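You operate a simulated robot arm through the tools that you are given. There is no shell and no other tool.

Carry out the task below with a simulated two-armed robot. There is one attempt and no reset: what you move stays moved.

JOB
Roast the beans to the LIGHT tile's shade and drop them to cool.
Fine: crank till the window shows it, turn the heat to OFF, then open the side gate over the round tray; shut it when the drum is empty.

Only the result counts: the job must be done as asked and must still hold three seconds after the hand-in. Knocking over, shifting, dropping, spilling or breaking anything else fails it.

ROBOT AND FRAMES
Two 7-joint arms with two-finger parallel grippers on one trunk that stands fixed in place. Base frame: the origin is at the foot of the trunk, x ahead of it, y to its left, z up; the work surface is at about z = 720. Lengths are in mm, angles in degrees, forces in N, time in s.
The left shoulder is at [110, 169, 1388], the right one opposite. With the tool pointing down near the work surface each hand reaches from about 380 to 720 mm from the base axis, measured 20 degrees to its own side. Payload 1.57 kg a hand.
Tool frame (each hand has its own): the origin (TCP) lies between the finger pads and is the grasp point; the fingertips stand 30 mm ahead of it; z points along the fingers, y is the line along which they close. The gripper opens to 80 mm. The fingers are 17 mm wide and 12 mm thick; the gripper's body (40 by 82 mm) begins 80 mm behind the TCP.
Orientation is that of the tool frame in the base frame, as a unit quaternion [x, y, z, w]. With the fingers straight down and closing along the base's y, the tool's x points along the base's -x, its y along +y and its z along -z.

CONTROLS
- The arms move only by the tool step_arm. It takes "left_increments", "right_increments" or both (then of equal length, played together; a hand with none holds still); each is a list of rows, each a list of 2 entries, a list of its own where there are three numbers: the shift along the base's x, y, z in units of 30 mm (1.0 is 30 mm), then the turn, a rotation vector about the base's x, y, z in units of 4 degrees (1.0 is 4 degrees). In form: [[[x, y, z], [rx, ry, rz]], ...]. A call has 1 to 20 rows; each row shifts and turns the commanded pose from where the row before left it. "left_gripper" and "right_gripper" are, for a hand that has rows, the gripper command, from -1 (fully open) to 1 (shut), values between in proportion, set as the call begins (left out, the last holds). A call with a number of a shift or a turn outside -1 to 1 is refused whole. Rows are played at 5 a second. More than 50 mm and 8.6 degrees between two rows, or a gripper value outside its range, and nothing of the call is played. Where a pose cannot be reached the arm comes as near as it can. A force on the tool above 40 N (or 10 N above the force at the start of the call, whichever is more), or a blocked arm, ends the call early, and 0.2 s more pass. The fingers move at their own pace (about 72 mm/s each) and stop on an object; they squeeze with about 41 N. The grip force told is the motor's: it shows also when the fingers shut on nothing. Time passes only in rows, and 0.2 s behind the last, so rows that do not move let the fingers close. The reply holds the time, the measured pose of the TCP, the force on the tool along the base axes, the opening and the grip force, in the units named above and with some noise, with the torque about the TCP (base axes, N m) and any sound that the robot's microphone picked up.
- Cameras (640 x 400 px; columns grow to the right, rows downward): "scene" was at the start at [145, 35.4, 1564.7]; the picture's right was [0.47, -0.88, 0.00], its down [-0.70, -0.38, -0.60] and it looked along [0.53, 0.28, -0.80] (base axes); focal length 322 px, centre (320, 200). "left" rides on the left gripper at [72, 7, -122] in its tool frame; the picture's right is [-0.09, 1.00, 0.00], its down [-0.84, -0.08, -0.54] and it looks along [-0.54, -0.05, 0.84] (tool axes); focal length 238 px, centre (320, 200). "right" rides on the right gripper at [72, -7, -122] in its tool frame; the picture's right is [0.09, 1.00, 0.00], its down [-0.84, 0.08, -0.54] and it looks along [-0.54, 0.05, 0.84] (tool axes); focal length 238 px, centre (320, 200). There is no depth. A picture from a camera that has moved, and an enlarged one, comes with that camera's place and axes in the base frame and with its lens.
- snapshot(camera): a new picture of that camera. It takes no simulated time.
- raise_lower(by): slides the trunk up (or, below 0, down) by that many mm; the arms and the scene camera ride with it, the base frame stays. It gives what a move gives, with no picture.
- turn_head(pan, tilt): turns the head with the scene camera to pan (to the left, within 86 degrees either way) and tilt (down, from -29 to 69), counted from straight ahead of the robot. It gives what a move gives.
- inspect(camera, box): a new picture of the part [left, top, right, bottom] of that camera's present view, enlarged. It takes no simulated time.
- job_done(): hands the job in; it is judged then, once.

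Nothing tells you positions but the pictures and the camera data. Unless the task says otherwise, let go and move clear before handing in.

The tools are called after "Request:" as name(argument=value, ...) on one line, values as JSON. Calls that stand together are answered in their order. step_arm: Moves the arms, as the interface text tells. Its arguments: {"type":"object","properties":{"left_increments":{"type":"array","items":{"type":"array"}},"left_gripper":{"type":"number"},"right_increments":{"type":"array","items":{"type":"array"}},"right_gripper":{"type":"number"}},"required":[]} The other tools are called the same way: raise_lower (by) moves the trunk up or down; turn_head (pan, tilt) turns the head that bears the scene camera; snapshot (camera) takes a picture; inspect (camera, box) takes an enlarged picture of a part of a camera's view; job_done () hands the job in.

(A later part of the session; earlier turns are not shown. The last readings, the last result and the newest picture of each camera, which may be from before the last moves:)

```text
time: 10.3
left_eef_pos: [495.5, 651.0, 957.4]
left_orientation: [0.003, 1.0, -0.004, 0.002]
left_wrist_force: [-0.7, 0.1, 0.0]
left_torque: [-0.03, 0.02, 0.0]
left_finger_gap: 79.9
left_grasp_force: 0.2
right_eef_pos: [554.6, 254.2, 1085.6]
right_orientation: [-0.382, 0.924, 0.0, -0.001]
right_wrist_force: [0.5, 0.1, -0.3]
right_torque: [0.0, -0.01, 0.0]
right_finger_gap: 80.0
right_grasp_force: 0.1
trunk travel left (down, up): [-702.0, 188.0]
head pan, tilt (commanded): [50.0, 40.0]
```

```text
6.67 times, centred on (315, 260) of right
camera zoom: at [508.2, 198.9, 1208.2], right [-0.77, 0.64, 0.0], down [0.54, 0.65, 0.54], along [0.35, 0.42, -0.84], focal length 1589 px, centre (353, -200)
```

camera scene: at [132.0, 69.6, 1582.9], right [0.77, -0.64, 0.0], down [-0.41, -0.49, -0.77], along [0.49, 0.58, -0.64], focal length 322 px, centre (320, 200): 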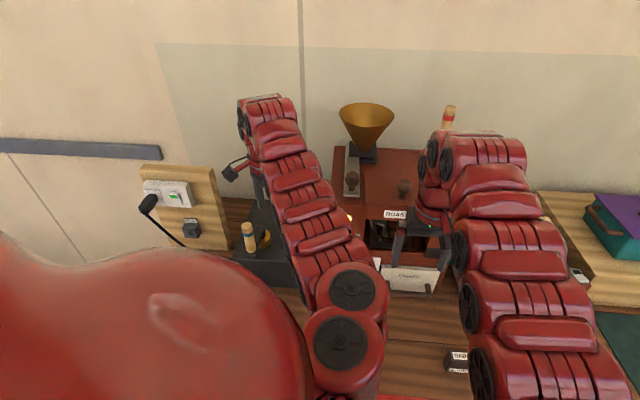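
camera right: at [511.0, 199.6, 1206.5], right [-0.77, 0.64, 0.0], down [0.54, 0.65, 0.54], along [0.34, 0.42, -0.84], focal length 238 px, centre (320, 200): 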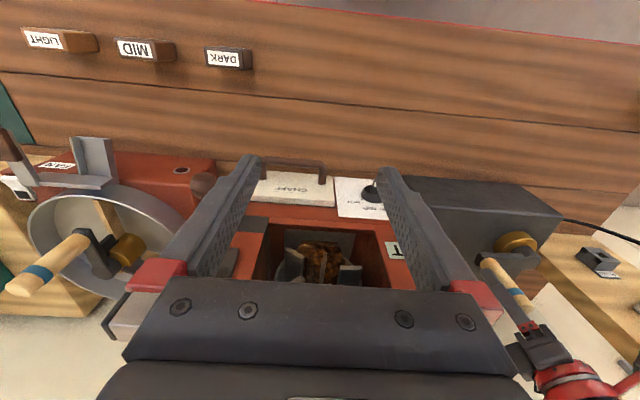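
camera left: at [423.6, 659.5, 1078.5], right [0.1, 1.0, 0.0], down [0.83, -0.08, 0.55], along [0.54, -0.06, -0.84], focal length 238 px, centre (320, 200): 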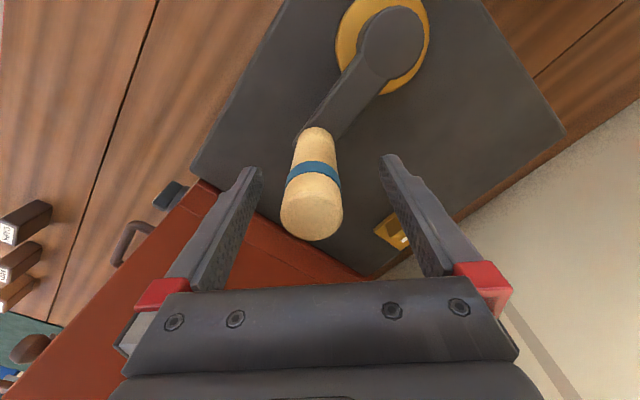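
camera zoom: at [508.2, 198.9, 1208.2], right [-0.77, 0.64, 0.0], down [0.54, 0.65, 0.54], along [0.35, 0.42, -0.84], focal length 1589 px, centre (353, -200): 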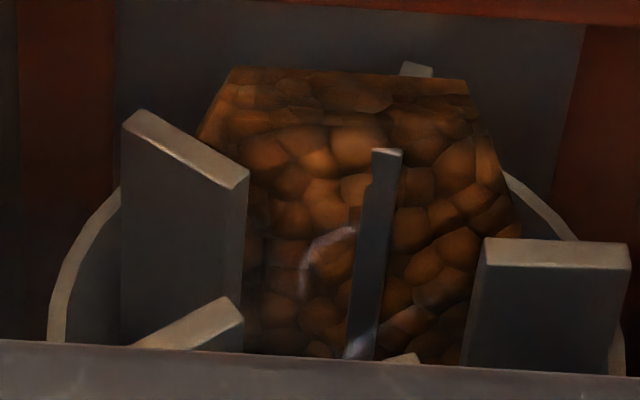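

The handle now stands near [482,649] on a circle of about 80 mm around [425.5,703.5]; it slipped sideways in the fingers because the arm ran out of reach. I'll lift off, yaw the left hand 50° and tilt it 20° outward above the handle.

Request:
step_arm(left_increments=[[[-0.1, 0, 0.9], [0, 0, 0]], [[-0.1, 0, 0.9], [0, 0, 0]], [[-0.1, 0, 0.9], [0, 0, 0]], [[-0.1, 0, 0.9], [0, 0, 0]]])

Request:
step_arm(left_increments=[[[0, 0, 0.2], [0, 0, 0.9615]], [[0, 0, 0.2], [0, 0, 0.9615]], [[0, 0, 0], [0, 0, 0.9615]], [[0, 0, 0], [0, 0, 0.9615]], [[0, 0, 0], [0, 0, 0.9615]], [[0, 0, 0], [0, 0, 0.9615]], [[0, 0, 0], [0, 0, 0.9615]], [[0, 0, 0], [0, 0, 0.9615]], [[0, 0, 0], [0, 0, 0.9615]], [[0, 0, 0], [0, 0, 0.9615]], [[0, 0, 0], [0, 0, 0.9615]], [[0, 0, 0], [0, 0, 0.9615]], [[0, 0, 0], [0, 0, 0.9615]], [[0, 0, 0], [0.766, -0.643, 0]], [[0, 0, 0], [0.766, -0.643, 0]], [[0, 0, 0], [0.766, -0.643, 0]], [[0, 0, 0], [0.766, -0.643, 0]], [[0, 0, 0], [0.766, -0.643, 0]]])

Request:
snapshot(camera="left")

Request:
inspect(camera="right", box=[270, 230, 360, 290])

Request:
snapshot(camera="scene")

```text
time: 11.3
left_eef_pos: [481.6, 650.0, 1063.9]
left_orientation: [0.003, 1.0, -0.003, 0.003]
left_wrist_force: [-0.3, 0.0, -0.3]
left_torque: [0.0, -0.01, -0.04]
left_finger_gap: 79.9
left_grasp_force: 0.1
right_eef_pos: [551.9, 254.8, 1087.6]
right_orientation: [-0.383, 0.924, 0.0, 0.0]
right_wrist_force: [-0.6, 0.9, 0.3]
right_torque: [0.02, 0.0, -0.02]
right_finger_gap: 80.3
right_grasp_force: 0.0
trunk travel left (down, up): [-702.0, 188.0]
head pan, tilt (commanded): [50.0, 40.0]
```

```text
time: 15.1
left_eef_pos: [481.1, 650.5, 1076.4]
left_orientation: [-0.413, 0.893, 0.073, 0.161]
left_wrist_force: [0.2, 0.6, 0.6]
left_torque: [0.01, 0.01, 0.01]
left_finger_gap: 80.0
left_grasp_force: 0.1
right_eef_pos: [550.8, 256.5, 1086.7]
right_orientation: [-0.382, 0.924, -0.001, 0.0]
right_wrist_force: [0.5, 0.2, -0.6]
right_torque: [-0.03, 0.03, -0.03]
right_finger_gap: 80.0
right_grasp_force: 0.1
trunk travel left (down, up): [-702.0, 188.0]
head pan, tilt (commanded): [50.0, 40.0]
```

```text
taken
camera left: at [404.7, 573.1, 1166.1], right [-0.7, 0.71, 0.03], down [0.44, 0.41, 0.8], along [0.56, 0.57, -0.6], focal length 238 px, centre (320, 200)
```

left: 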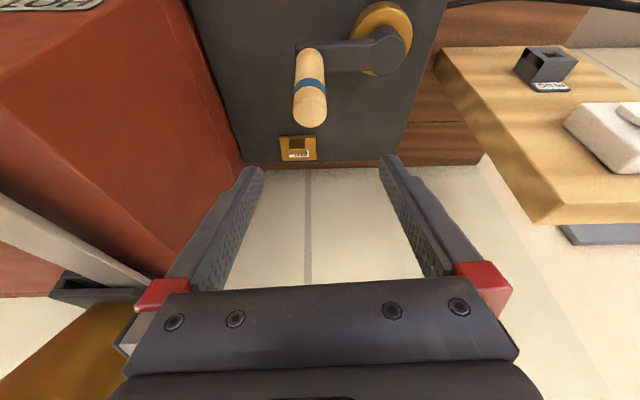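

```text
6.67 times, centred on (315, 260) of right
camera zoom: at [504.7, 201.4, 1209.1], right [-0.77, 0.64, 0.0], down [0.54, 0.65, 0.54], along [0.35, 0.42, -0.84], focal length 1589 px, centre (353, -200)
```

zoom: 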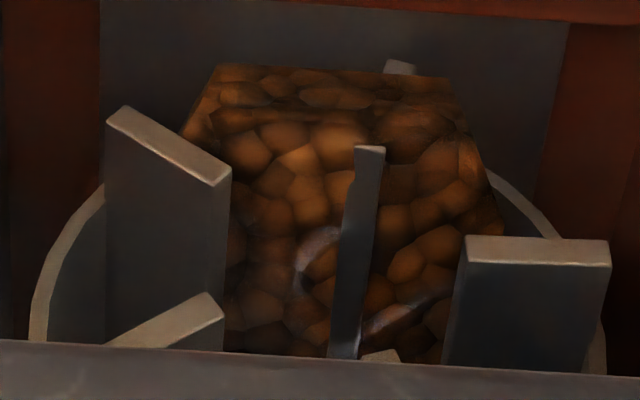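

```text
taken
camera scene: at [133.3, 67.1, 1582.9], right [0.77, -0.64, 0.0], down [-0.41, -0.49, -0.77], along [0.49, 0.59, -0.64], focal length 322 px, centre (320, 200)
```

scene: 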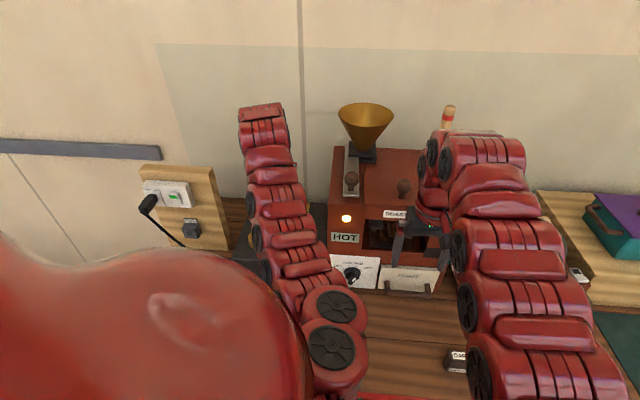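

The tilt worked, and the left arm no longer hides the heat panel. I'll read the dial and the small gold plate while no time passes.

Request:
inspect(camera="scene", box=[325, 200, 405, 300])

Request:
inspect(camera="left", box=[240, 0, 440, 170])

Request:
inspect(camera="left", box=[270, 125, 330, 170])

```text
4.00 times, centred on (365, 250) of scene
camera zoom: at [133.3, 67.1, 1582.9], right [0.77, -0.64, 0.0], down [-0.41, -0.49, -0.77], along [0.49, 0.59, -0.64], focal length 1287 px, centre (140, 0)
```

zoom: 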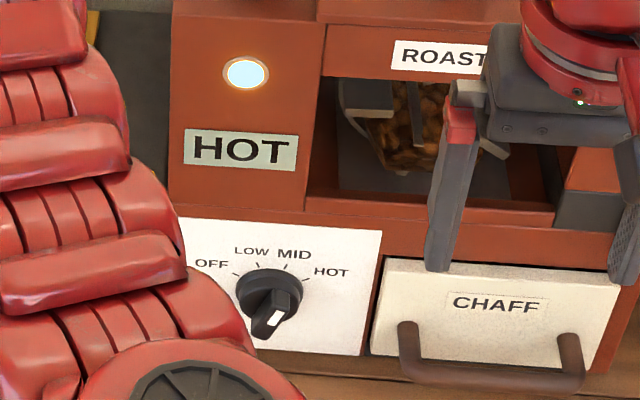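

```text
2.35 times, centred on (340, 85) of left
camera zoom: at [404.7, 573.1, 1166.1], right [-0.7, 0.71, 0.03], down [0.44, 0.41, 0.8], along [0.56, 0.57, -0.6], focal length 561 px, centre (273, 471)
```

zoom: 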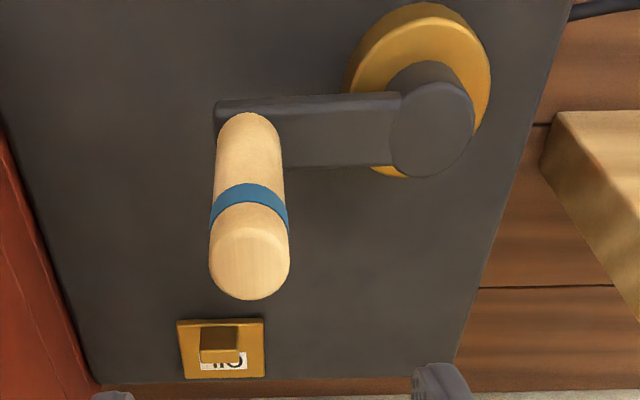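

```text
8.89 times, centred on (300, 148) of left
camera zoom: at [404.7, 573.1, 1166.1], right [-0.7, 0.71, 0.03], down [0.44, 0.41, 0.8], along [0.56, 0.57, -0.6], focal length 2119 px, centre (498, 667)
```

zoom: 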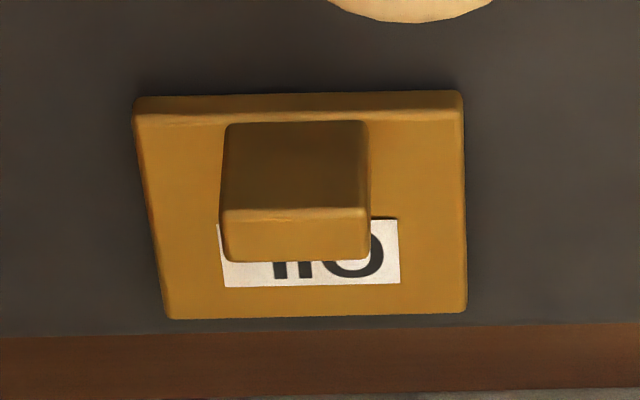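

Request:
inspect(camera="scene", box=[335, 255, 375, 295])

Request:
inspect(camera="right", box=[350, 170, 400, 210])

```text
10.00 times, centred on (355, 275) of scene
camera zoom: at [133.3, 67.1, 1582.9], right [0.77, -0.64, 0.0], down [-0.41, -0.49, -0.77], along [0.49, 0.59, -0.64], focal length 3217 px, centre (-30, -550)
```

zoom: 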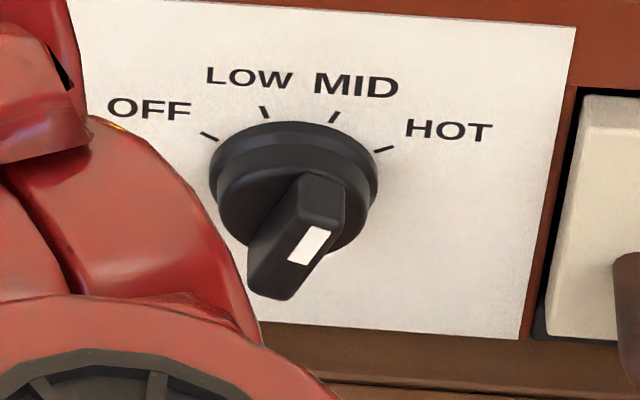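

```text
10.00 times, centred on (375, 190) of right
camera zoom: at [504.7, 201.4, 1209.1], right [-0.77, 0.64, 0.0], down [0.54, 0.65, 0.54], along [0.35, 0.42, -0.84], focal length 2384 px, centre (-230, 300)
```

zoom: 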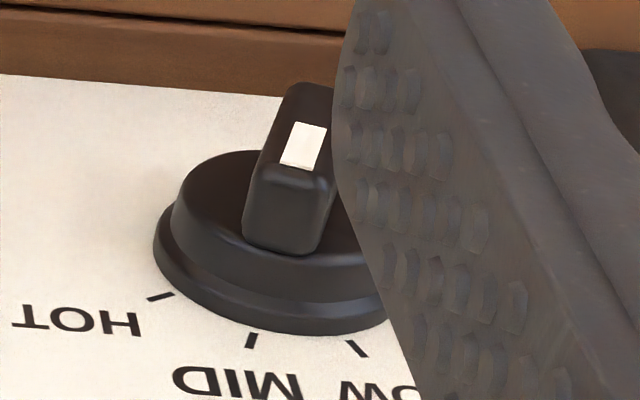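

The dial is at MID with the HOT lamp lit, and the gold plate is just an oil cap. I'll lower the tilted hand onto the handle at about [481.5,646.5] and close on it.

Request:
step_arm(left_increments=[[[0, -0.03, -1.0], [0, 0, 0]], [[0, -0.03, -1.0], [0, 0, 0]], [[0, -0.03, -1.0], [0, 0, 0]], [[0, -0.03, -1.0], [0, 0, 0]]], left_gripper=-1)

Request:
snapshot(camera="left")

Request:
inspect(camera="right", box=[400, 150, 640, 320])

```text
time: 16.1
left_eef_pos: [481.7, 648.1, 955.9]
left_orientation: [-0.414, 0.893, 0.072, 0.16]
left_wrist_force: [0.1, 0.4, -0.1]
left_torque: [-0.04, -0.03, -0.03]
left_finger_gap: 80.1
left_grasp_force: 0.0
right_eef_pos: [552.5, 256.3, 1086.2]
right_orientation: [-0.382, 0.924, -0.001, 0.0]
right_wrist_force: [0.0, 0.3, -0.3]
right_torque: [-0.03, 0.02, 0.01]
right_finger_gap: 80.1
right_grasp_force: 0.2
trunk travel left (down, up): [-702.0, 188.0]
head pan, tilt (commanded): [50.0, 40.0]
```

```text
taken
camera left: at [405.8, 569.8, 1044.9], right [-0.7, 0.71, 0.03], down [0.44, 0.41, 0.8], along [0.56, 0.57, -0.6], focal length 238 px, centre (320, 200)
```

left: 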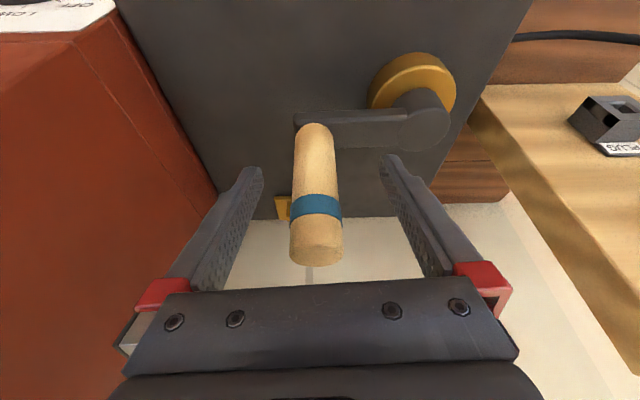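

```text
2.35 times, centred on (520, 235) of right
camera zoom: at [505.5, 200.8, 1208.7], right [-0.77, 0.64, 0.0], down [0.54, 0.65, 0.54], along [0.35, 0.42, -0.84], focal length 561 px, centre (-151, 118)
```

zoom: 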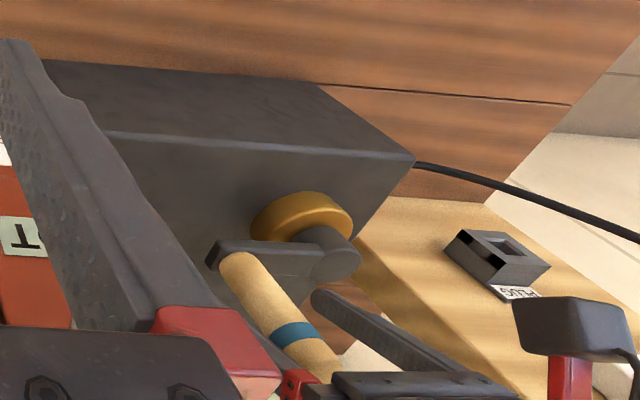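

The handle is well centred, about 5 mm nearer the robot than the TCP. I'll nudge and close the grip, then crank slowly through the first 60°.

Request:
step_arm(left_increments=[[[-0.08, -0.1, 0], [0, 0, 0]]])

Request:
step_arm(left_increments=[[[0, 0, 0], [0, 0, 0]], [[0, 0, 0], [0, 0, 0]]], left_gripper=1)

Request:
step_arm(left_increments=[[[0.303, 0.349, 0], [0, 0, 0]], [[0.238, 0.396, 0], [0, 0, 0]], [[0.166, 0.431, 0], [0, 0, 0]], [[0.088, 0.453, 0], [0, 0, 0]], [[0.008, 0.462, 0], [0, 0, 0]], [[-0.072, 0.456, 0], [0, 0, 0]]])

Request:
snapshot(camera="left")

Request:
inspect(camera="right", box=[270, 230, 360, 290])

```text
time: 16.5
left_eef_pos: [479.2, 644.9, 956.3]
left_orientation: [-0.413, 0.894, 0.071, 0.161]
left_wrist_force: [-0.2, -0.8, 0.2]
left_torque: [0.0, 0.0, 0.04]
left_finger_gap: 79.8
left_grasp_force: 0.0
right_eef_pos: [551.2, 257.4, 1087.5]
right_orientation: [-0.383, 0.924, -0.001, 0.0]
right_wrist_force: [0.2, 0.4, 0.4]
right_torque: [-0.03, -0.01, 0.01]
right_finger_gap: 79.8
right_grasp_force: 0.1
trunk travel left (down, up): [-702.0, 188.0]
head pan, tilt (commanded): [50.0, 40.0]
```

```text
time: 17.1
left_eef_pos: [480.6, 642.2, 957.5]
left_orientation: [-0.412, 0.894, 0.071, 0.161]
left_wrist_force: [4.7, -6.0, 0.7]
left_torque: [0.3, 0.17, -0.04]
left_finger_gap: 27.9
left_grasp_force: 19.5
right_eef_pos: [553.3, 254.8, 1086.1]
right_orientation: [-0.381, 0.924, 0.001, -0.001]
right_wrist_force: [0.4, 0.4, 0.5]
right_torque: [0.0, 0.06, 0.03]
right_finger_gap: 79.9
right_grasp_force: 0.1
trunk travel left (down, up): [-702.0, 188.0]
head pan, tilt (commanded): [50.0, 40.0]
```

```text
time: 18.5
left_eef_pos: [506.0, 719.1, 957.1]
left_orientation: [-0.412, 0.894, 0.074, 0.163]
left_wrist_force: [29.0, -2.1, 7.3]
left_torque: [0.0, 1.46, 0.47]
left_finger_gap: 28.0
left_grasp_force: 38.5
right_eef_pos: [555.5, 257.0, 1085.4]
right_orientation: [-0.383, 0.924, 0.0, -0.001]
right_wrist_force: [-0.5, -0.2, 0.1]
right_torque: [-0.04, -0.01, 0.01]
right_finger_gap: 80.0
right_grasp_force: 0.1
trunk travel left (down, up): [-702.0, 188.0]
head pan, tilt (commanded): [50.0, 40.0]
```

```text
taken
camera left: at [429.8, 640.8, 1045.3], right [-0.7, 0.71, 0.03], down [0.44, 0.4, 0.8], along [0.56, 0.57, -0.6], focal length 238 px, centre (320, 200)
```

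left: 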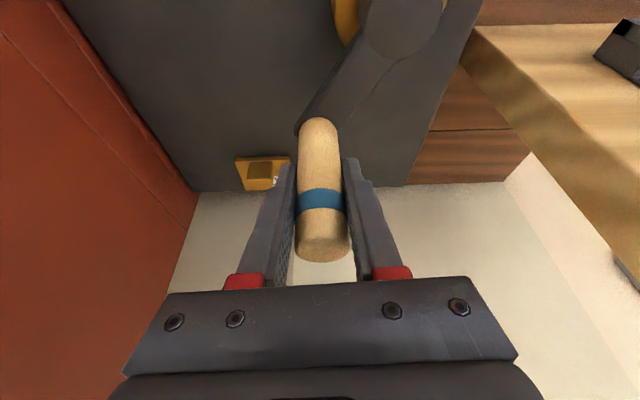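

```text
6.67 times, centred on (315, 260) of right
camera zoom: at [509.0, 199.8, 1207.5], right [-0.77, 0.64, 0.0], down [0.54, 0.65, 0.54], along [0.34, 0.42, -0.84], focal length 1589 px, centre (353, -200)
```

zoom: 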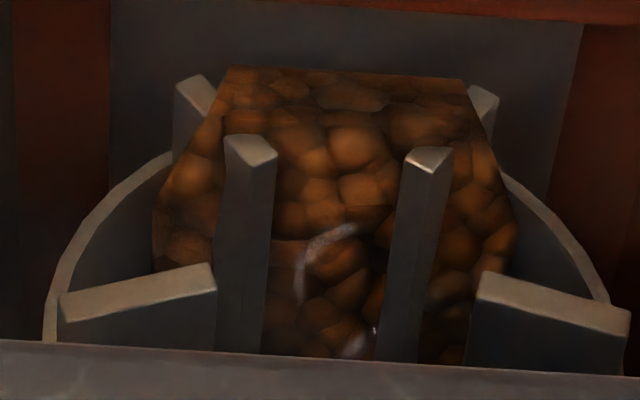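

Cranking works in this pose; the hand reads about 5 mm outside my circle, so I'll use radius 81.5 around [426,702] and go on for another 60°.

Request:
step_arm(left_increments=[[[0.02, 0.37, 0], [0, 0, 0]], [[-0.217, 0.423, 0], [0, 0, 0]], [[-0.283, 0.377, 0], [0, 0, 0]], [[-0.347, 0.323, 0], [0, 0, 0]], [[-0.397, 0.26, 0], [0, 0, 0]], [[-0.437, 0.183, 0], [0, 0, 0]]])

Request:
inspect(camera="right", box=[270, 230, 360, 290])

```text
time: 19.9
left_eef_pos: [452.0, 777.8, 956.0]
left_orientation: [-0.413, 0.894, 0.072, 0.16]
left_wrist_force: [6.2, -4.4, -3.4]
left_torque: [0.42, 1.06, 0.5]
left_finger_gap: 27.6
left_grasp_force: 38.0
right_eef_pos: [552.8, 255.0, 1085.7]
right_orientation: [-0.382, 0.924, 0.0, -0.001]
right_wrist_force: [-0.7, 0.3, -0.5]
right_torque: [0.0, 0.02, 0.0]
right_finger_gap: 80.0
right_grasp_force: 0.0
trunk travel left (down, up): [-702.0, 188.0]
head pan, tilt (commanded): [50.0, 40.0]
```

```text
6.67 times, centred on (315, 260) of right
camera zoom: at [506.8, 200.2, 1208.2], right [-0.77, 0.64, 0.0], down [0.54, 0.65, 0.54], along [0.35, 0.42, -0.84], focal length 1589 px, centre (353, -200)
```

zoom: 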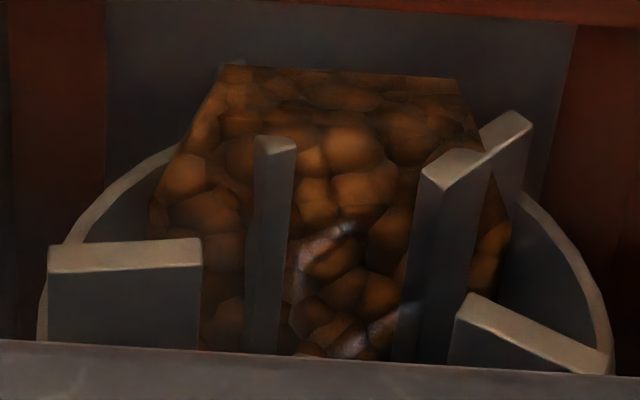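

The fit is good and forces are low. I'll carry on through the far and left side of the circle in 12° steps and compare the beans.

Request:
step_arm(left_increments=[[[-0.557, 0.103, 0], [0, 0, 0]], [[-0.567, 0, 0], [0, 0, 0]], [[-0.55, -0.12, 0], [0, 0, 0]], [[-0.517, -0.23, 0], [0, 0, 0]], [[-0.457, -0.33, 0], [0, 0, 0]], [[-0.377, -0.42, 0], [0, 0, 0]], [[-0.283, -0.49, 0], [0, 0, 0]], [[-0.173, -0.537, 0], [0, 0, 0]], [[-0.06, -0.56, 0], [0, 0, 0]], [[0.06, -0.56, 0], [0, 0, 0]], [[0.173, -0.537, 0], [0, 0, 0]], [[0.283, -0.49, 0], [0, 0, 0]]])

Request:
inspect(camera="right", box=[270, 230, 360, 290])

Request:
snapshot(camera="left")

Request:
snapshot(camera="scene")

```text
time: 22.5
left_eef_pos: [361.3, 649.1, 958.3]
left_orientation: [-0.412, 0.895, 0.07, 0.159]
left_wrist_force: [-25.1, -19.2, -11.8]
left_torque: [0.31, 1.31, 0.2]
left_finger_gap: 27.3
left_grasp_force: 38.1
right_eef_pos: [550.3, 252.7, 1088.1]
right_orientation: [-0.381, 0.925, 0.0, 0.001]
right_wrist_force: [-0.5, -0.5, 0.6]
right_torque: [0.02, -0.03, 0.0]
right_finger_gap: 79.9
right_grasp_force: 0.0
trunk travel left (down, up): [-702.0, 188.0]
head pan, tilt (commanded): [50.0, 40.0]
```

```text
6.67 times, centred on (315, 260) of right
camera zoom: at [504.4, 197.9, 1209.9], right [-0.77, 0.64, 0.0], down [0.54, 0.65, 0.54], along [0.35, 0.42, -0.84], focal length 1589 px, centre (353, -200)
```

zoom: 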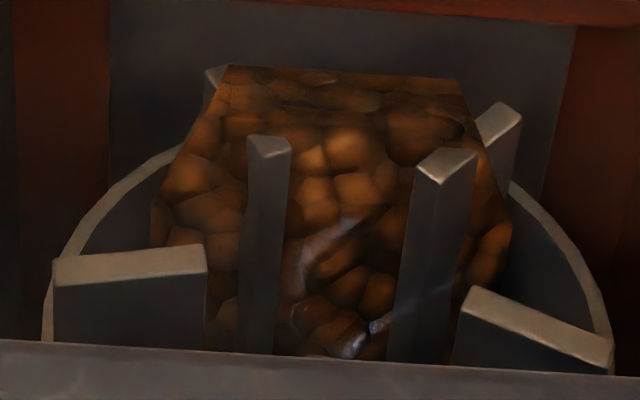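

```text
taken
camera left: at [284.7, 570.6, 1045.7], right [-0.7, 0.71, 0.03], down [0.45, 0.41, 0.8], along [0.56, 0.57, -0.6], focal length 238 px, centre (320, 200)
```

left: 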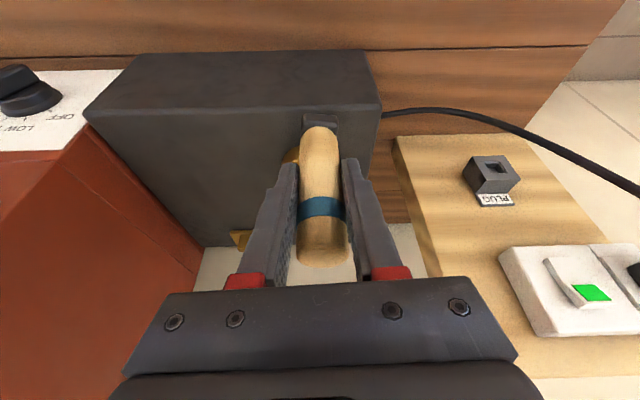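

```text
taken
camera scene: at [131.9, 62.7, 1583.0], right [0.77, -0.64, 0.0], down [-0.41, -0.49, -0.77], along [0.49, 0.59, -0.64], focal length 322 px, centre (320, 200)
```

scene: 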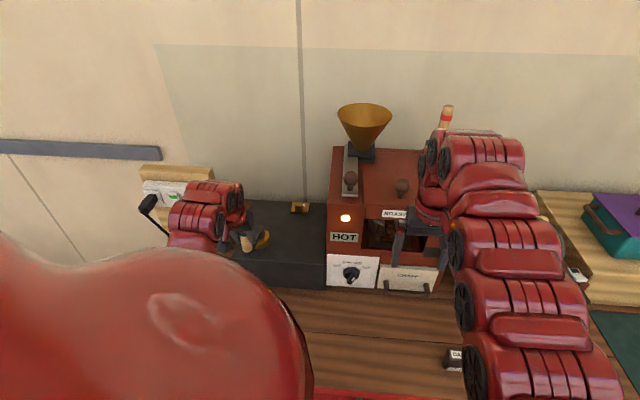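

One full turn is done and the beans look about the same, so change per turn is slow. I'll take a very tight close-up of one bean and of the LIGHT tile as references for colour.

Request:
inspect(camera="right", box=[308, 242, 332, 257])

Request:
inspect(camera="right", box=[15, 25, 105, 60])

Request:
inspect(camera="right", box=[110, 30, 190, 65])

Request:
inspect(camera="scene", box=[350, 210, 420, 260])

```text
16.00 times, centred on (320, 250) of right
camera zoom: at [504.4, 197.9, 1209.9], right [-0.77, 0.64, 0.0], down [0.54, 0.65, 0.54], along [0.35, 0.42, -0.84], focal length 3814 px, centre (320, -592)
```

zoom: 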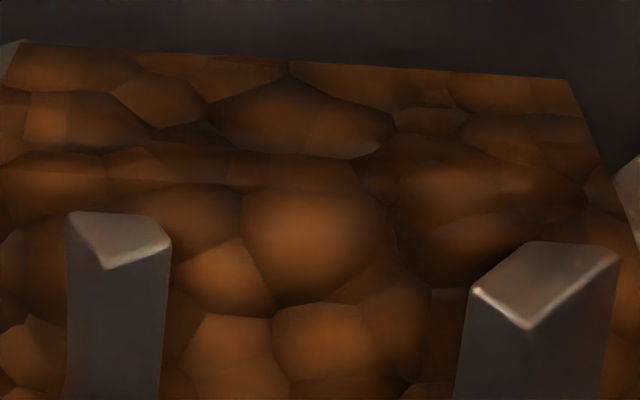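

```text
7.11 times, centred on (60, 42) of right
camera zoom: at [504.4, 197.9, 1209.9], right [-0.77, 0.64, 0.0], down [0.54, 0.65, 0.54], along [0.35, 0.42, -0.84], focal length 1695 px, centre (2169, 1320)
```

zoom: 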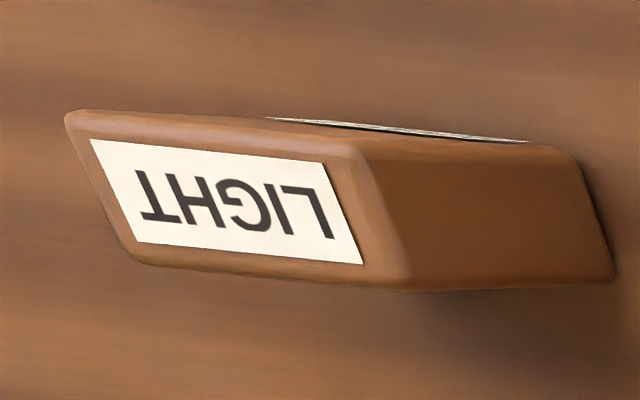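

```text
8.00 times, centred on (150, 48) of right
camera zoom: at [504.4, 197.9, 1209.9], right [-0.77, 0.64, 0.0], down [0.54, 0.65, 0.54], along [0.35, 0.42, -0.84], focal length 1907 px, centre (1680, 1420)
```

zoom: 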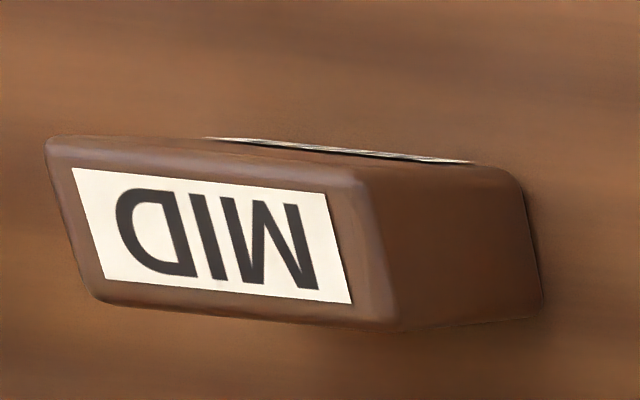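

```text
8.00 times, centred on (385, 235) of scene
camera zoom: at [131.9, 62.7, 1583.0], right [0.77, -0.64, 0.0], down [-0.41, -0.49, -0.77], along [0.49, 0.59, -0.64], focal length 2574 px, centre (-200, -80)
```

zoom: 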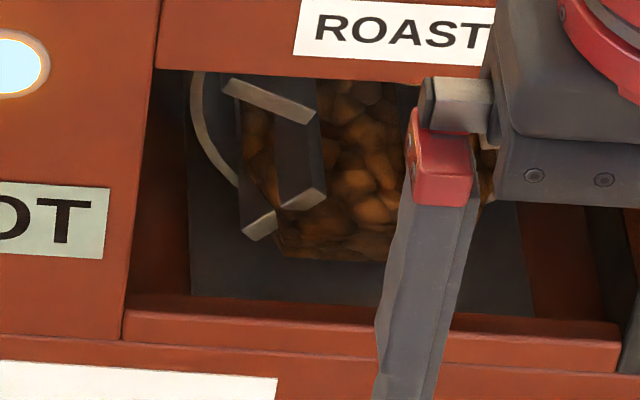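

I'll take the same scene crop as at t=2.1 for a like-for-like comparison of the beans.

Request:
inspect(camera="scene", box=[360, 200, 440, 260])

Request:
inspect(camera="right", box=[270, 230, 360, 290])

```text
6.67 times, centred on (400, 230) of scene
camera zoom: at [131.9, 62.7, 1583.0], right [0.77, -0.64, 0.0], down [-0.41, -0.49, -0.77], along [0.49, 0.59, -0.64], focal length 2145 px, centre (-213, 0)
```

zoom: 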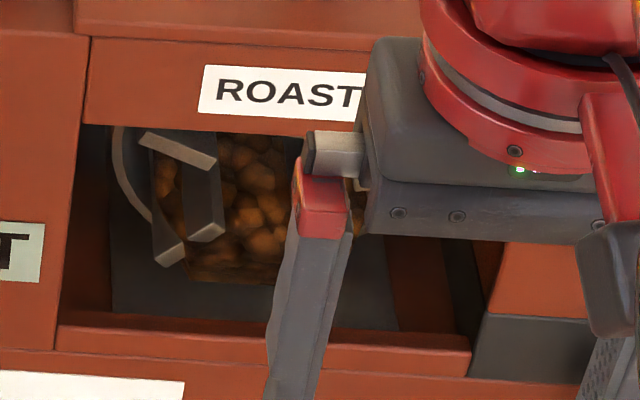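

```text
6.67 times, centred on (315, 260) of right
camera zoom: at [504.4, 197.9, 1209.9], right [-0.77, 0.64, 0.0], down [0.54, 0.65, 0.54], along [0.35, 0.42, -0.84], focal length 1589 px, centre (353, -200)
```

zoom: 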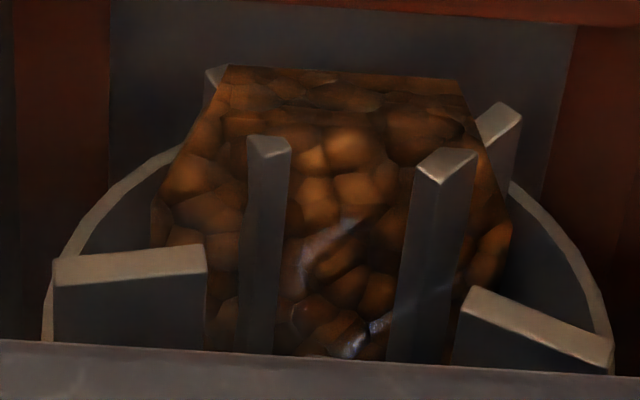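

The beans have changed only slightly, if at all, so I'll keep cranking: 20 rows (about 240°) on the refined circle, centre [425,701.5] and radius 82.

Request:
step_arm(left_increments=[[[0.32, -0.46, 0], [0, 0, 0]], [[0.462, -0.336, 0], [0, 0, 0]], [[0.522, -0.232, 0], [0, 0, 0]], [[0.559, -0.119, 0], [0, 0, 0]], [[0.571, 0, 0], [0, 0, 0]], [[0.559, 0.119, 0], [0, 0, 0]], [[0.522, 0.232, 0], [0, 0, 0]], [[0.462, 0.336, 0], [0, 0, 0]], [[0.382, 0.425, 0], [0, 0, 0]], [[0.286, 0.495, 0], [0, 0, 0]], [[0.177, 0.543, 0], [0, 0, 0]], [[0.06, 0.568, 0], [0, 0, 0]], [[-0.06, 0.568, 0], [0, 0, 0]], [[-0.177, 0.543, 0], [0, 0, 0]], [[-0.286, 0.495, 0], [0, 0, 0]], [[-0.382, 0.425, 0], [0, 0, 0]], [[-0.462, 0.336, 0], [0, 0, 0]], [[-0.522, 0.232, 0], [0, 0, 0]], [[-0.559, 0.119, 0], [0, 0, 0]], [[-0.571, 0, 0], [0, 0, 0]]])

Request:
inspect(camera="right", box=[270, 230, 360, 290])

Request:
inspect(camera="scene", box=[360, 200, 440, 260])

```text
time: 26.7
left_eef_pos: [414.6, 780.8, 954.8]
left_orientation: [-0.414, 0.893, 0.073, 0.161]
left_wrist_force: [5.0, -8.0, 5.1]
left_torque: [0.87, 0.2, 0.17]
left_finger_gap: 27.6
left_grasp_force: 38.3
right_eef_pos: [550.8, 254.7, 1086.2]
right_orientation: [-0.383, 0.924, -0.001, 0.0]
right_wrist_force: [-0.2, 0.5, 0.5]
right_torque: [0.01, 0.0, 0.01]
right_finger_gap: 80.1
right_grasp_force: 0.0
trunk travel left (down, up): [-702.0, 188.0]
head pan, tilt (commanded): [50.0, 40.0]
```

```text
6.67 times, centred on (315, 260) of right
camera zoom: at [505.5, 198.5, 1209.1], right [-0.77, 0.64, 0.0], down [0.54, 0.65, 0.54], along [0.35, 0.42, -0.84], focal length 1589 px, centre (353, -200)
```

zoom: 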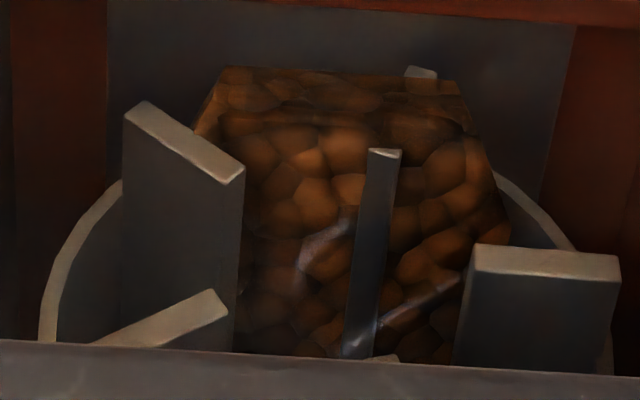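

```text
6.67 times, centred on (400, 230) of scene
camera zoom: at [134.3, 63.2, 1582.9], right [0.77, -0.64, 0.0], down [-0.41, -0.49, -0.77], along [0.49, 0.59, -0.64], focal length 2145 px, centre (-213, 0)
```

zoom: 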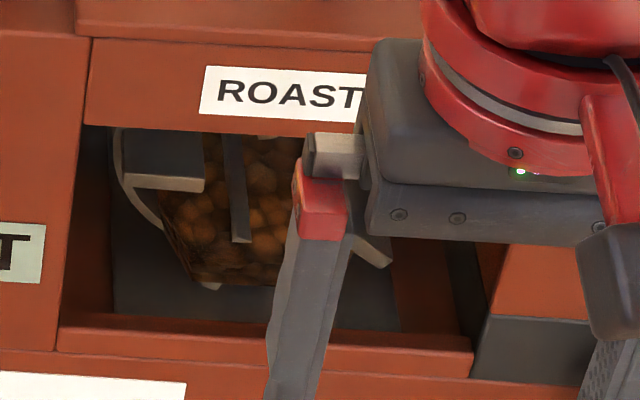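

Request:
inspect(camera="right", box=[308, 242, 332, 257])

Request:
inspect(camera="right", box=[280, 234, 350, 278])

```text
16.00 times, centred on (320, 250) of right
camera zoom: at [505.5, 198.5, 1209.1], right [-0.77, 0.64, 0.0], down [0.54, 0.65, 0.54], along [0.35, 0.42, -0.84], focal length 3814 px, centre (320, -592)
```

zoom: 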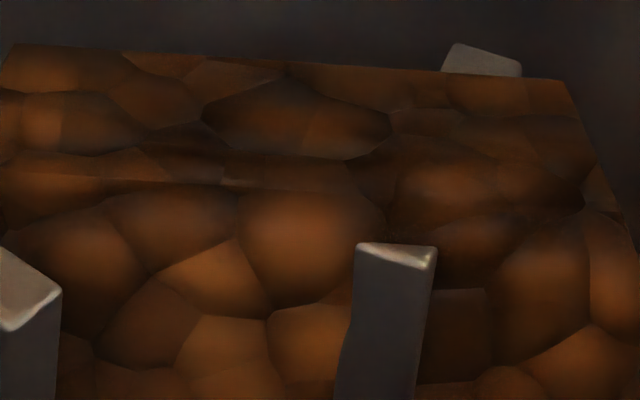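

```text
9.09 times, centred on (315, 256) of right
camera zoom: at [505.5, 198.5, 1209.1], right [-0.77, 0.64, 0.0], down [0.54, 0.65, 0.54], along [0.35, 0.42, -0.84], focal length 2167 px, centre (366, -309)
```

zoom: 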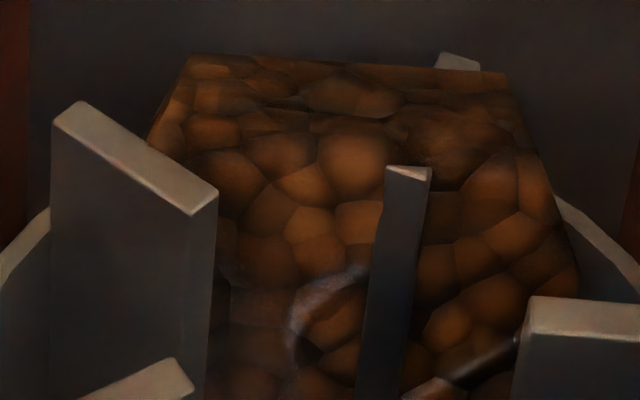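

The change per turn is small, so I'll continue with another 240° and re-check each time.

Request:
step_arm(left_increments=[[[-0.559, -0.119, 0], [0, 0, 0]], [[-0.522, -0.232, 0], [0, 0, 0]], [[-0.462, -0.336, 0], [0, 0, 0]], [[-0.382, -0.425, 0], [0, 0, 0]], [[-0.286, -0.495, 0], [0, 0, 0]], [[-0.177, -0.543, 0], [0, 0, 0]], [[-0.06, -0.568, 0], [0, 0, 0]], [[0.06, -0.568, 0], [0, 0, 0]], [[0.177, -0.543, 0], [0, 0, 0]], [[0.286, -0.495, 0], [0, 0, 0]], [[0.382, -0.425, 0], [0, 0, 0]], [[0.462, -0.336, 0], [0, 0, 0]], [[0.522, -0.232, 0], [0, 0, 0]], [[0.559, -0.119, 0], [0, 0, 0]], [[0.571, 0, 0], [0, 0, 0]], [[0.559, 0.119, 0], [0, 0, 0]], [[0.522, 0.232, 0], [0, 0, 0]], [[0.462, 0.336, 0], [0, 0, 0]], [[0.382, 0.425, 0], [0, 0, 0]], [[0.286, 0.495, 0], [0, 0, 0]]])

Request:
inspect(camera="right", box=[270, 230, 360, 290])

Request:
inspect(camera="scene", box=[360, 200, 440, 260])

Request:
inspect(camera="right", box=[308, 242, 332, 257])

```text
time: 30.9
left_eef_pos: [498.6, 666.6, 957.2]
left_orientation: [-0.412, 0.894, 0.072, 0.161]
left_wrist_force: [-9.2, -3.2, -1.8]
left_torque: [-0.02, 1.28, 0.49]
left_finger_gap: 27.8
left_grasp_force: 37.8
right_eef_pos: [552.2, 255.3, 1087.7]
right_orientation: [-0.383, 0.924, -0.001, 0.001]
right_wrist_force: [0.4, 0.1, 0.3]
right_torque: [0.02, 0.05, -0.04]
right_finger_gap: 80.0
right_grasp_force: 0.0
trunk travel left (down, up): [-702.0, 188.0]
head pan, tilt (commanded): [50.0, 40.0]
```

```text
6.67 times, centred on (315, 260) of right
camera zoom: at [505.1, 199.7, 1209.2], right [-0.77, 0.64, 0.0], down [0.54, 0.65, 0.54], along [0.35, 0.42, -0.84], focal length 1589 px, centre (353, -200)
```

zoom: 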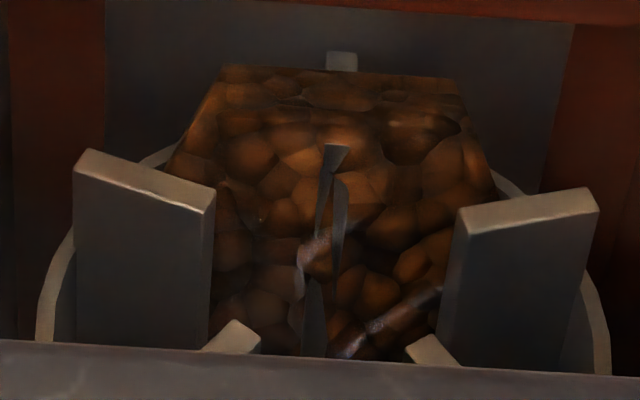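

```text
6.67 times, centred on (400, 230) of scene
camera zoom: at [133.6, 65.2, 1582.9], right [0.77, -0.64, 0.0], down [-0.41, -0.49, -0.77], along [0.49, 0.59, -0.64], focal length 2145 px, centre (-213, 0)
```

zoom: 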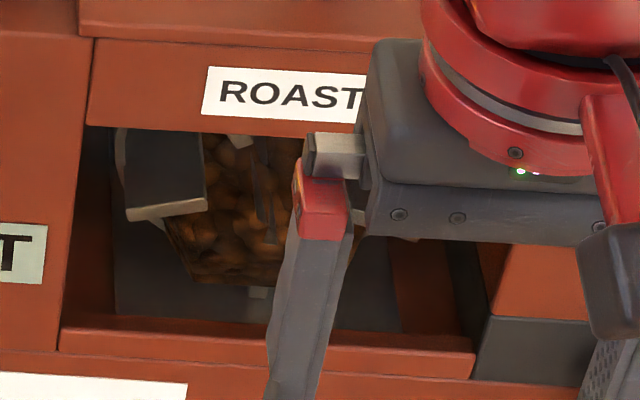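

```text
16.00 times, centred on (320, 250) of right
camera zoom: at [505.1, 199.7, 1209.2], right [-0.77, 0.64, 0.0], down [0.54, 0.65, 0.54], along [0.35, 0.42, -0.84], focal length 3814 px, centre (320, -592)
```

zoom: 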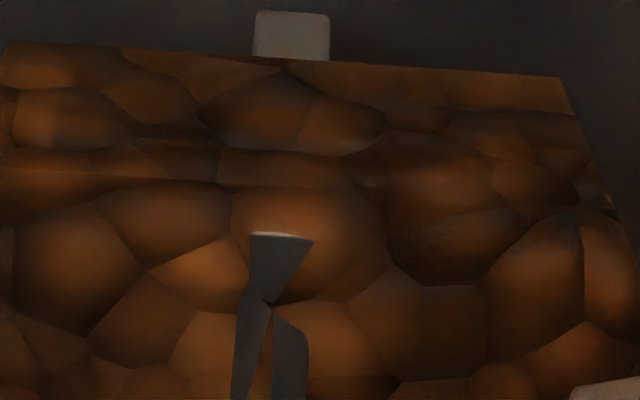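

About 2.3 turns in, the beans are darkening only slowly and no sounds were heard. I'll go on a bit faster (15° per row, 300°).

Request:
step_arm(left_increments=[[[0.203, 0.684, 0], [0, 0, 0]], [[0.019, 0.713, 0], [0, 0, 0]], [[-0.167, 0.694, 0], [0, 0, 0]], [[-0.34, 0.627, 0], [0, 0, 0]], [[-0.491, 0.518, 0], [0, 0, 0]], [[-0.608, 0.373, 0], [0, 0, 0]], [[-0.684, 0.203, 0], [0, 0, 0]], [[-0.713, 0.019, 0], [0, 0, 0]], [[-0.694, -0.167, 0], [0, 0, 0]], [[-0.627, -0.34, 0], [0, 0, 0]], [[-0.518, -0.491, 0], [0, 0, 0]], [[-0.373, -0.608, 0], [0, 0, 0]], [[-0.203, -0.684, 0], [0, 0, 0]], [[-0.019, -0.713, 0], [0, 0, 0]], [[0.167, -0.694, 0], [0, 0, 0]], [[0.34, -0.627, 0], [0, 0, 0]], [[0.491, -0.518, 0], [0, 0, 0]], [[0.608, -0.373, 0], [0, 0, 0]], [[0.684, -0.203, 0], [0, 0, 0]], [[0.713, -0.019, 0], [0, 0, 0]]])

Request:
inspect(camera="right", box=[270, 230, 360, 290])

Request:
inspect(camera="scene", box=[360, 200, 440, 260])

```text
time: 35.1
left_eef_pos: [434.5, 619.5, 958.1]
left_orientation: [-0.413, 0.893, 0.072, 0.163]
left_wrist_force: [-3.6, 6.3, 0.0]
left_torque: [0.04, 1.39, 0.26]
left_finger_gap: 27.5
left_grasp_force: 38.1
right_eef_pos: [551.5, 255.0, 1085.5]
right_orientation: [-0.383, 0.924, -0.001, 0.0]
right_wrist_force: [0.8, 0.1, -0.1]
right_torque: [0.02, 0.03, 0.0]
right_finger_gap: 80.1
right_grasp_force: 0.0
trunk travel left (down, up): [-702.0, 188.0]
head pan, tilt (commanded): [50.0, 40.0]
```

```text
6.67 times, centred on (315, 260) of right
camera zoom: at [505.5, 200.9, 1209.0], right [-0.77, 0.64, 0.0], down [0.54, 0.65, 0.54], along [0.35, 0.42, -0.84], focal length 1589 px, centre (353, -200)
```

zoom: 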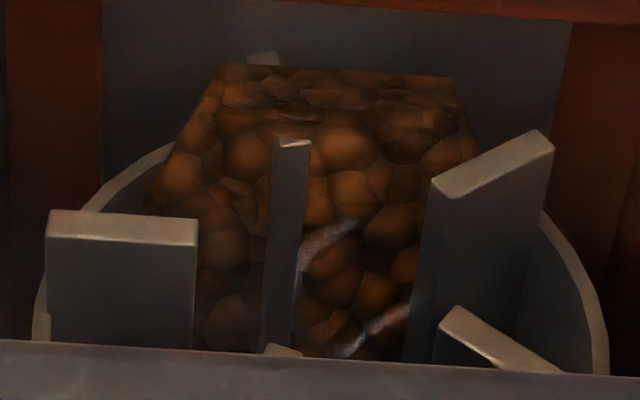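

```text
6.67 times, centred on (400, 230) of scene
camera zoom: at [134.2, 66.5, 1582.9], right [0.77, -0.64, 0.0], down [-0.41, -0.49, -0.77], along [0.49, 0.59, -0.64], focal length 2145 px, centre (-213, 0)
```

zoom: 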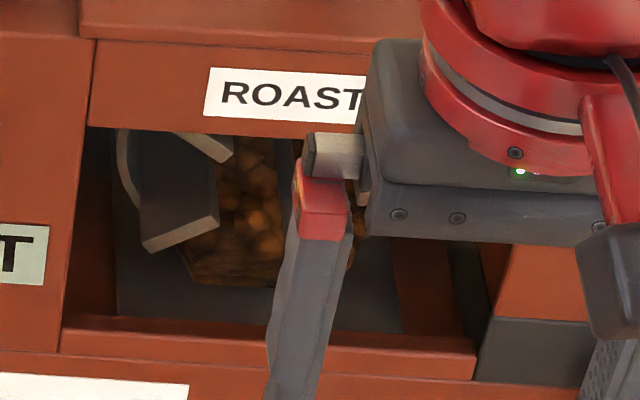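

After about 3.1 turns the beans are visibly darker than at the start. I'll compare close-ups of the beans and tiles carefully before going further.

Request:
inspect(camera="right", box=[308, 242, 332, 257])

Request:
inspect(camera="right", box=[0, 10, 280, 90])

Request:
inspect(camera="right", box=[230, 190, 400, 290])

```text
16.00 times, centred on (320, 250) of right
camera zoom: at [505.5, 200.9, 1209.0], right [-0.77, 0.64, 0.0], down [0.54, 0.65, 0.54], along [0.35, 0.42, -0.84], focal length 3814 px, centre (320, -592)
```

zoom: 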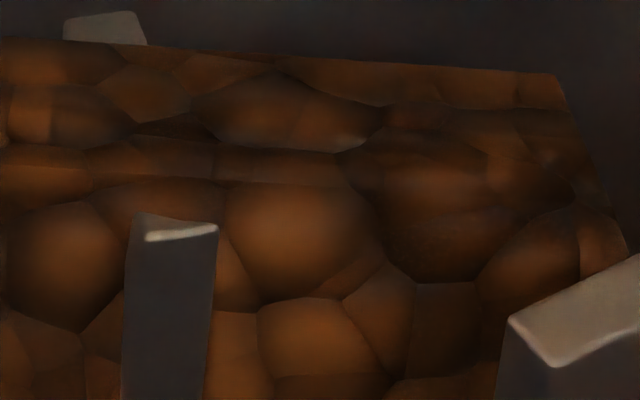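

```text
2.29 times, centred on (140, 50) of right
camera zoom: at [505.5, 200.9, 1209.0], right [-0.77, 0.64, 0.0], down [0.54, 0.65, 0.54], along [0.35, 0.42, -0.84], focal length 545 px, centre (731, 543)
```

zoom: 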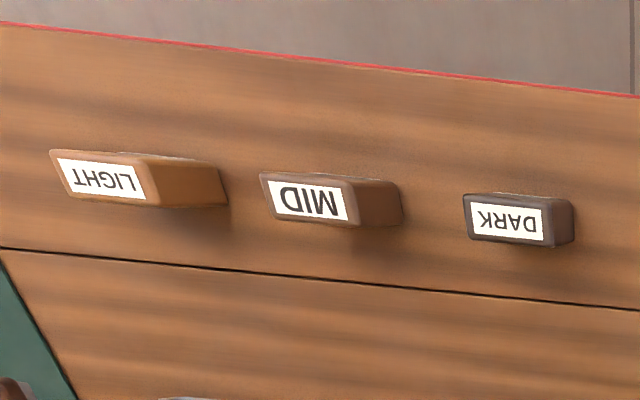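

```text
3.76 times, centred on (315, 240) of right
camera zoom: at [505.5, 200.9, 1209.0], right [-0.77, 0.64, 0.0], down [0.54, 0.65, 0.54], along [0.35, 0.42, -0.84], focal length 897 px, centre (339, 49)
```

zoom: 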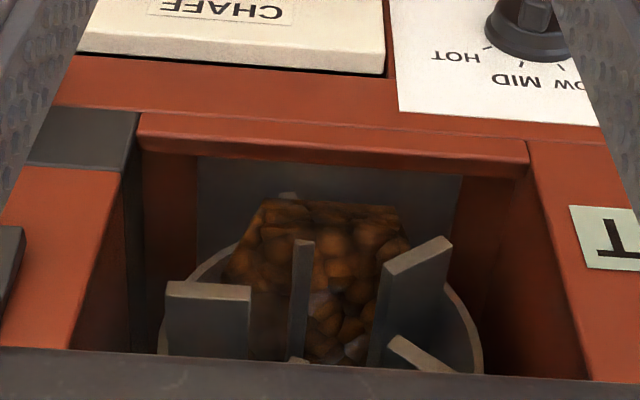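

The right hand may be shading the window, so I'll pull it back to the right while the left keeps hold of the crank, then view the beans unobstructed from the scene camera.

Request:
step_arm(right_increments=[[[-0.2, -0.95, 0], [0, 0, 0]], [[-0.2, -0.95, 0], [0, 0, 0]], [[-0.2, -0.95, 0], [0, 0, 0]], [[-0.2, -0.95, 0], [0, 0, 0]], [[-0.2, -0.95, 0], [0, 0, 0]], [[-0.2, -0.95, 0], [0, 0, 0]], [[-0.2, -0.95, 0], [0, 0, 0]], [[-0.2, -0.95, 0], [0, 0, 0]]])

Request:
snapshot(camera="scene")

Request:
inspect(camera="scene", box=[360, 200, 440, 260])

Request:
inspect(camera="scene", box=[430, 340, 600, 390])

```text
time: 36.9
left_eef_pos: [432.4, 618.4, 959.1]
left_orientation: [-0.413, 0.893, 0.072, 0.162]
left_wrist_force: [2.5, 12.9, 15.9]
left_torque: [0.65, 0.32, -0.31]
left_finger_gap: 27.8
left_grasp_force: 38.3
right_eef_pos: [529.4, 140.6, 1087.0]
right_orientation: [-0.379, 0.925, -0.001, -0.001]
right_wrist_force: [-0.3, -0.1, -0.5]
right_torque: [-0.02, 0.03, 0.04]
right_finger_gap: 80.0
right_grasp_force: 0.0
right hand out of reach, approached as far as the arm can: row 5, 6, 7, 8
trunk travel left (down, up): [-702.0, 188.0]
head pan, tilt (commanded): [50.0, 40.0]
```

```text
taken
camera scene: at [133.5, 65.6, 1583.0], right [0.77, -0.64, 0.0], down [-0.41, -0.49, -0.77], along [0.49, 0.59, -0.64], focal length 322 px, centre (320, 200)
```

scene: 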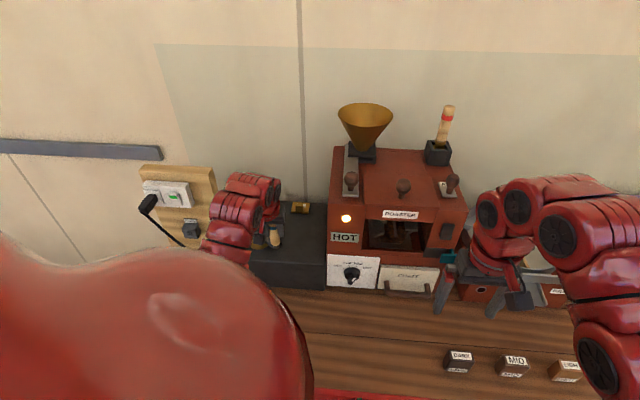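

```text
6.67 times, centred on (400, 230) of scene
camera zoom: at [133.5, 65.6, 1583.0], right [0.77, -0.64, 0.0], down [-0.41, -0.49, -0.77], along [0.49, 0.59, -0.64], focal length 2145 px, centre (-213, 0)
```

zoom: 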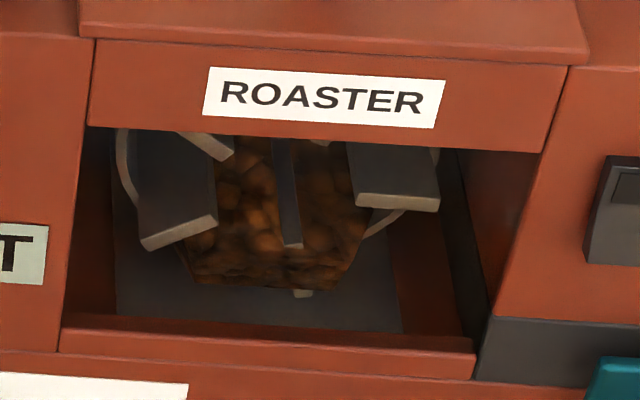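

```text
3.76 times, centred on (515, 365) of scene
camera zoom: at [133.5, 65.6, 1583.0], right [0.77, -0.64, 0.0], down [-0.41, -0.49, -0.77], along [0.49, 0.59, -0.64], focal length 1211 px, centre (-414, -421)
```

zoom: 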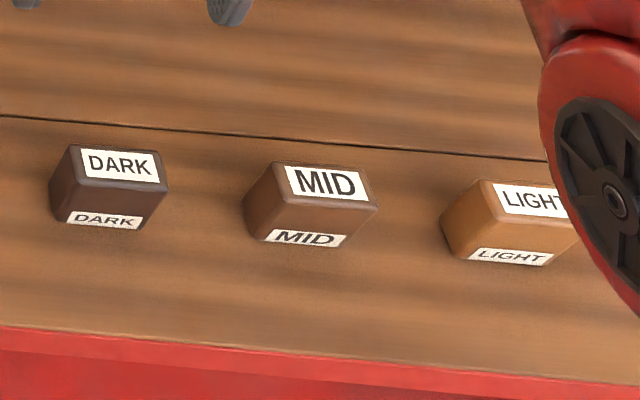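

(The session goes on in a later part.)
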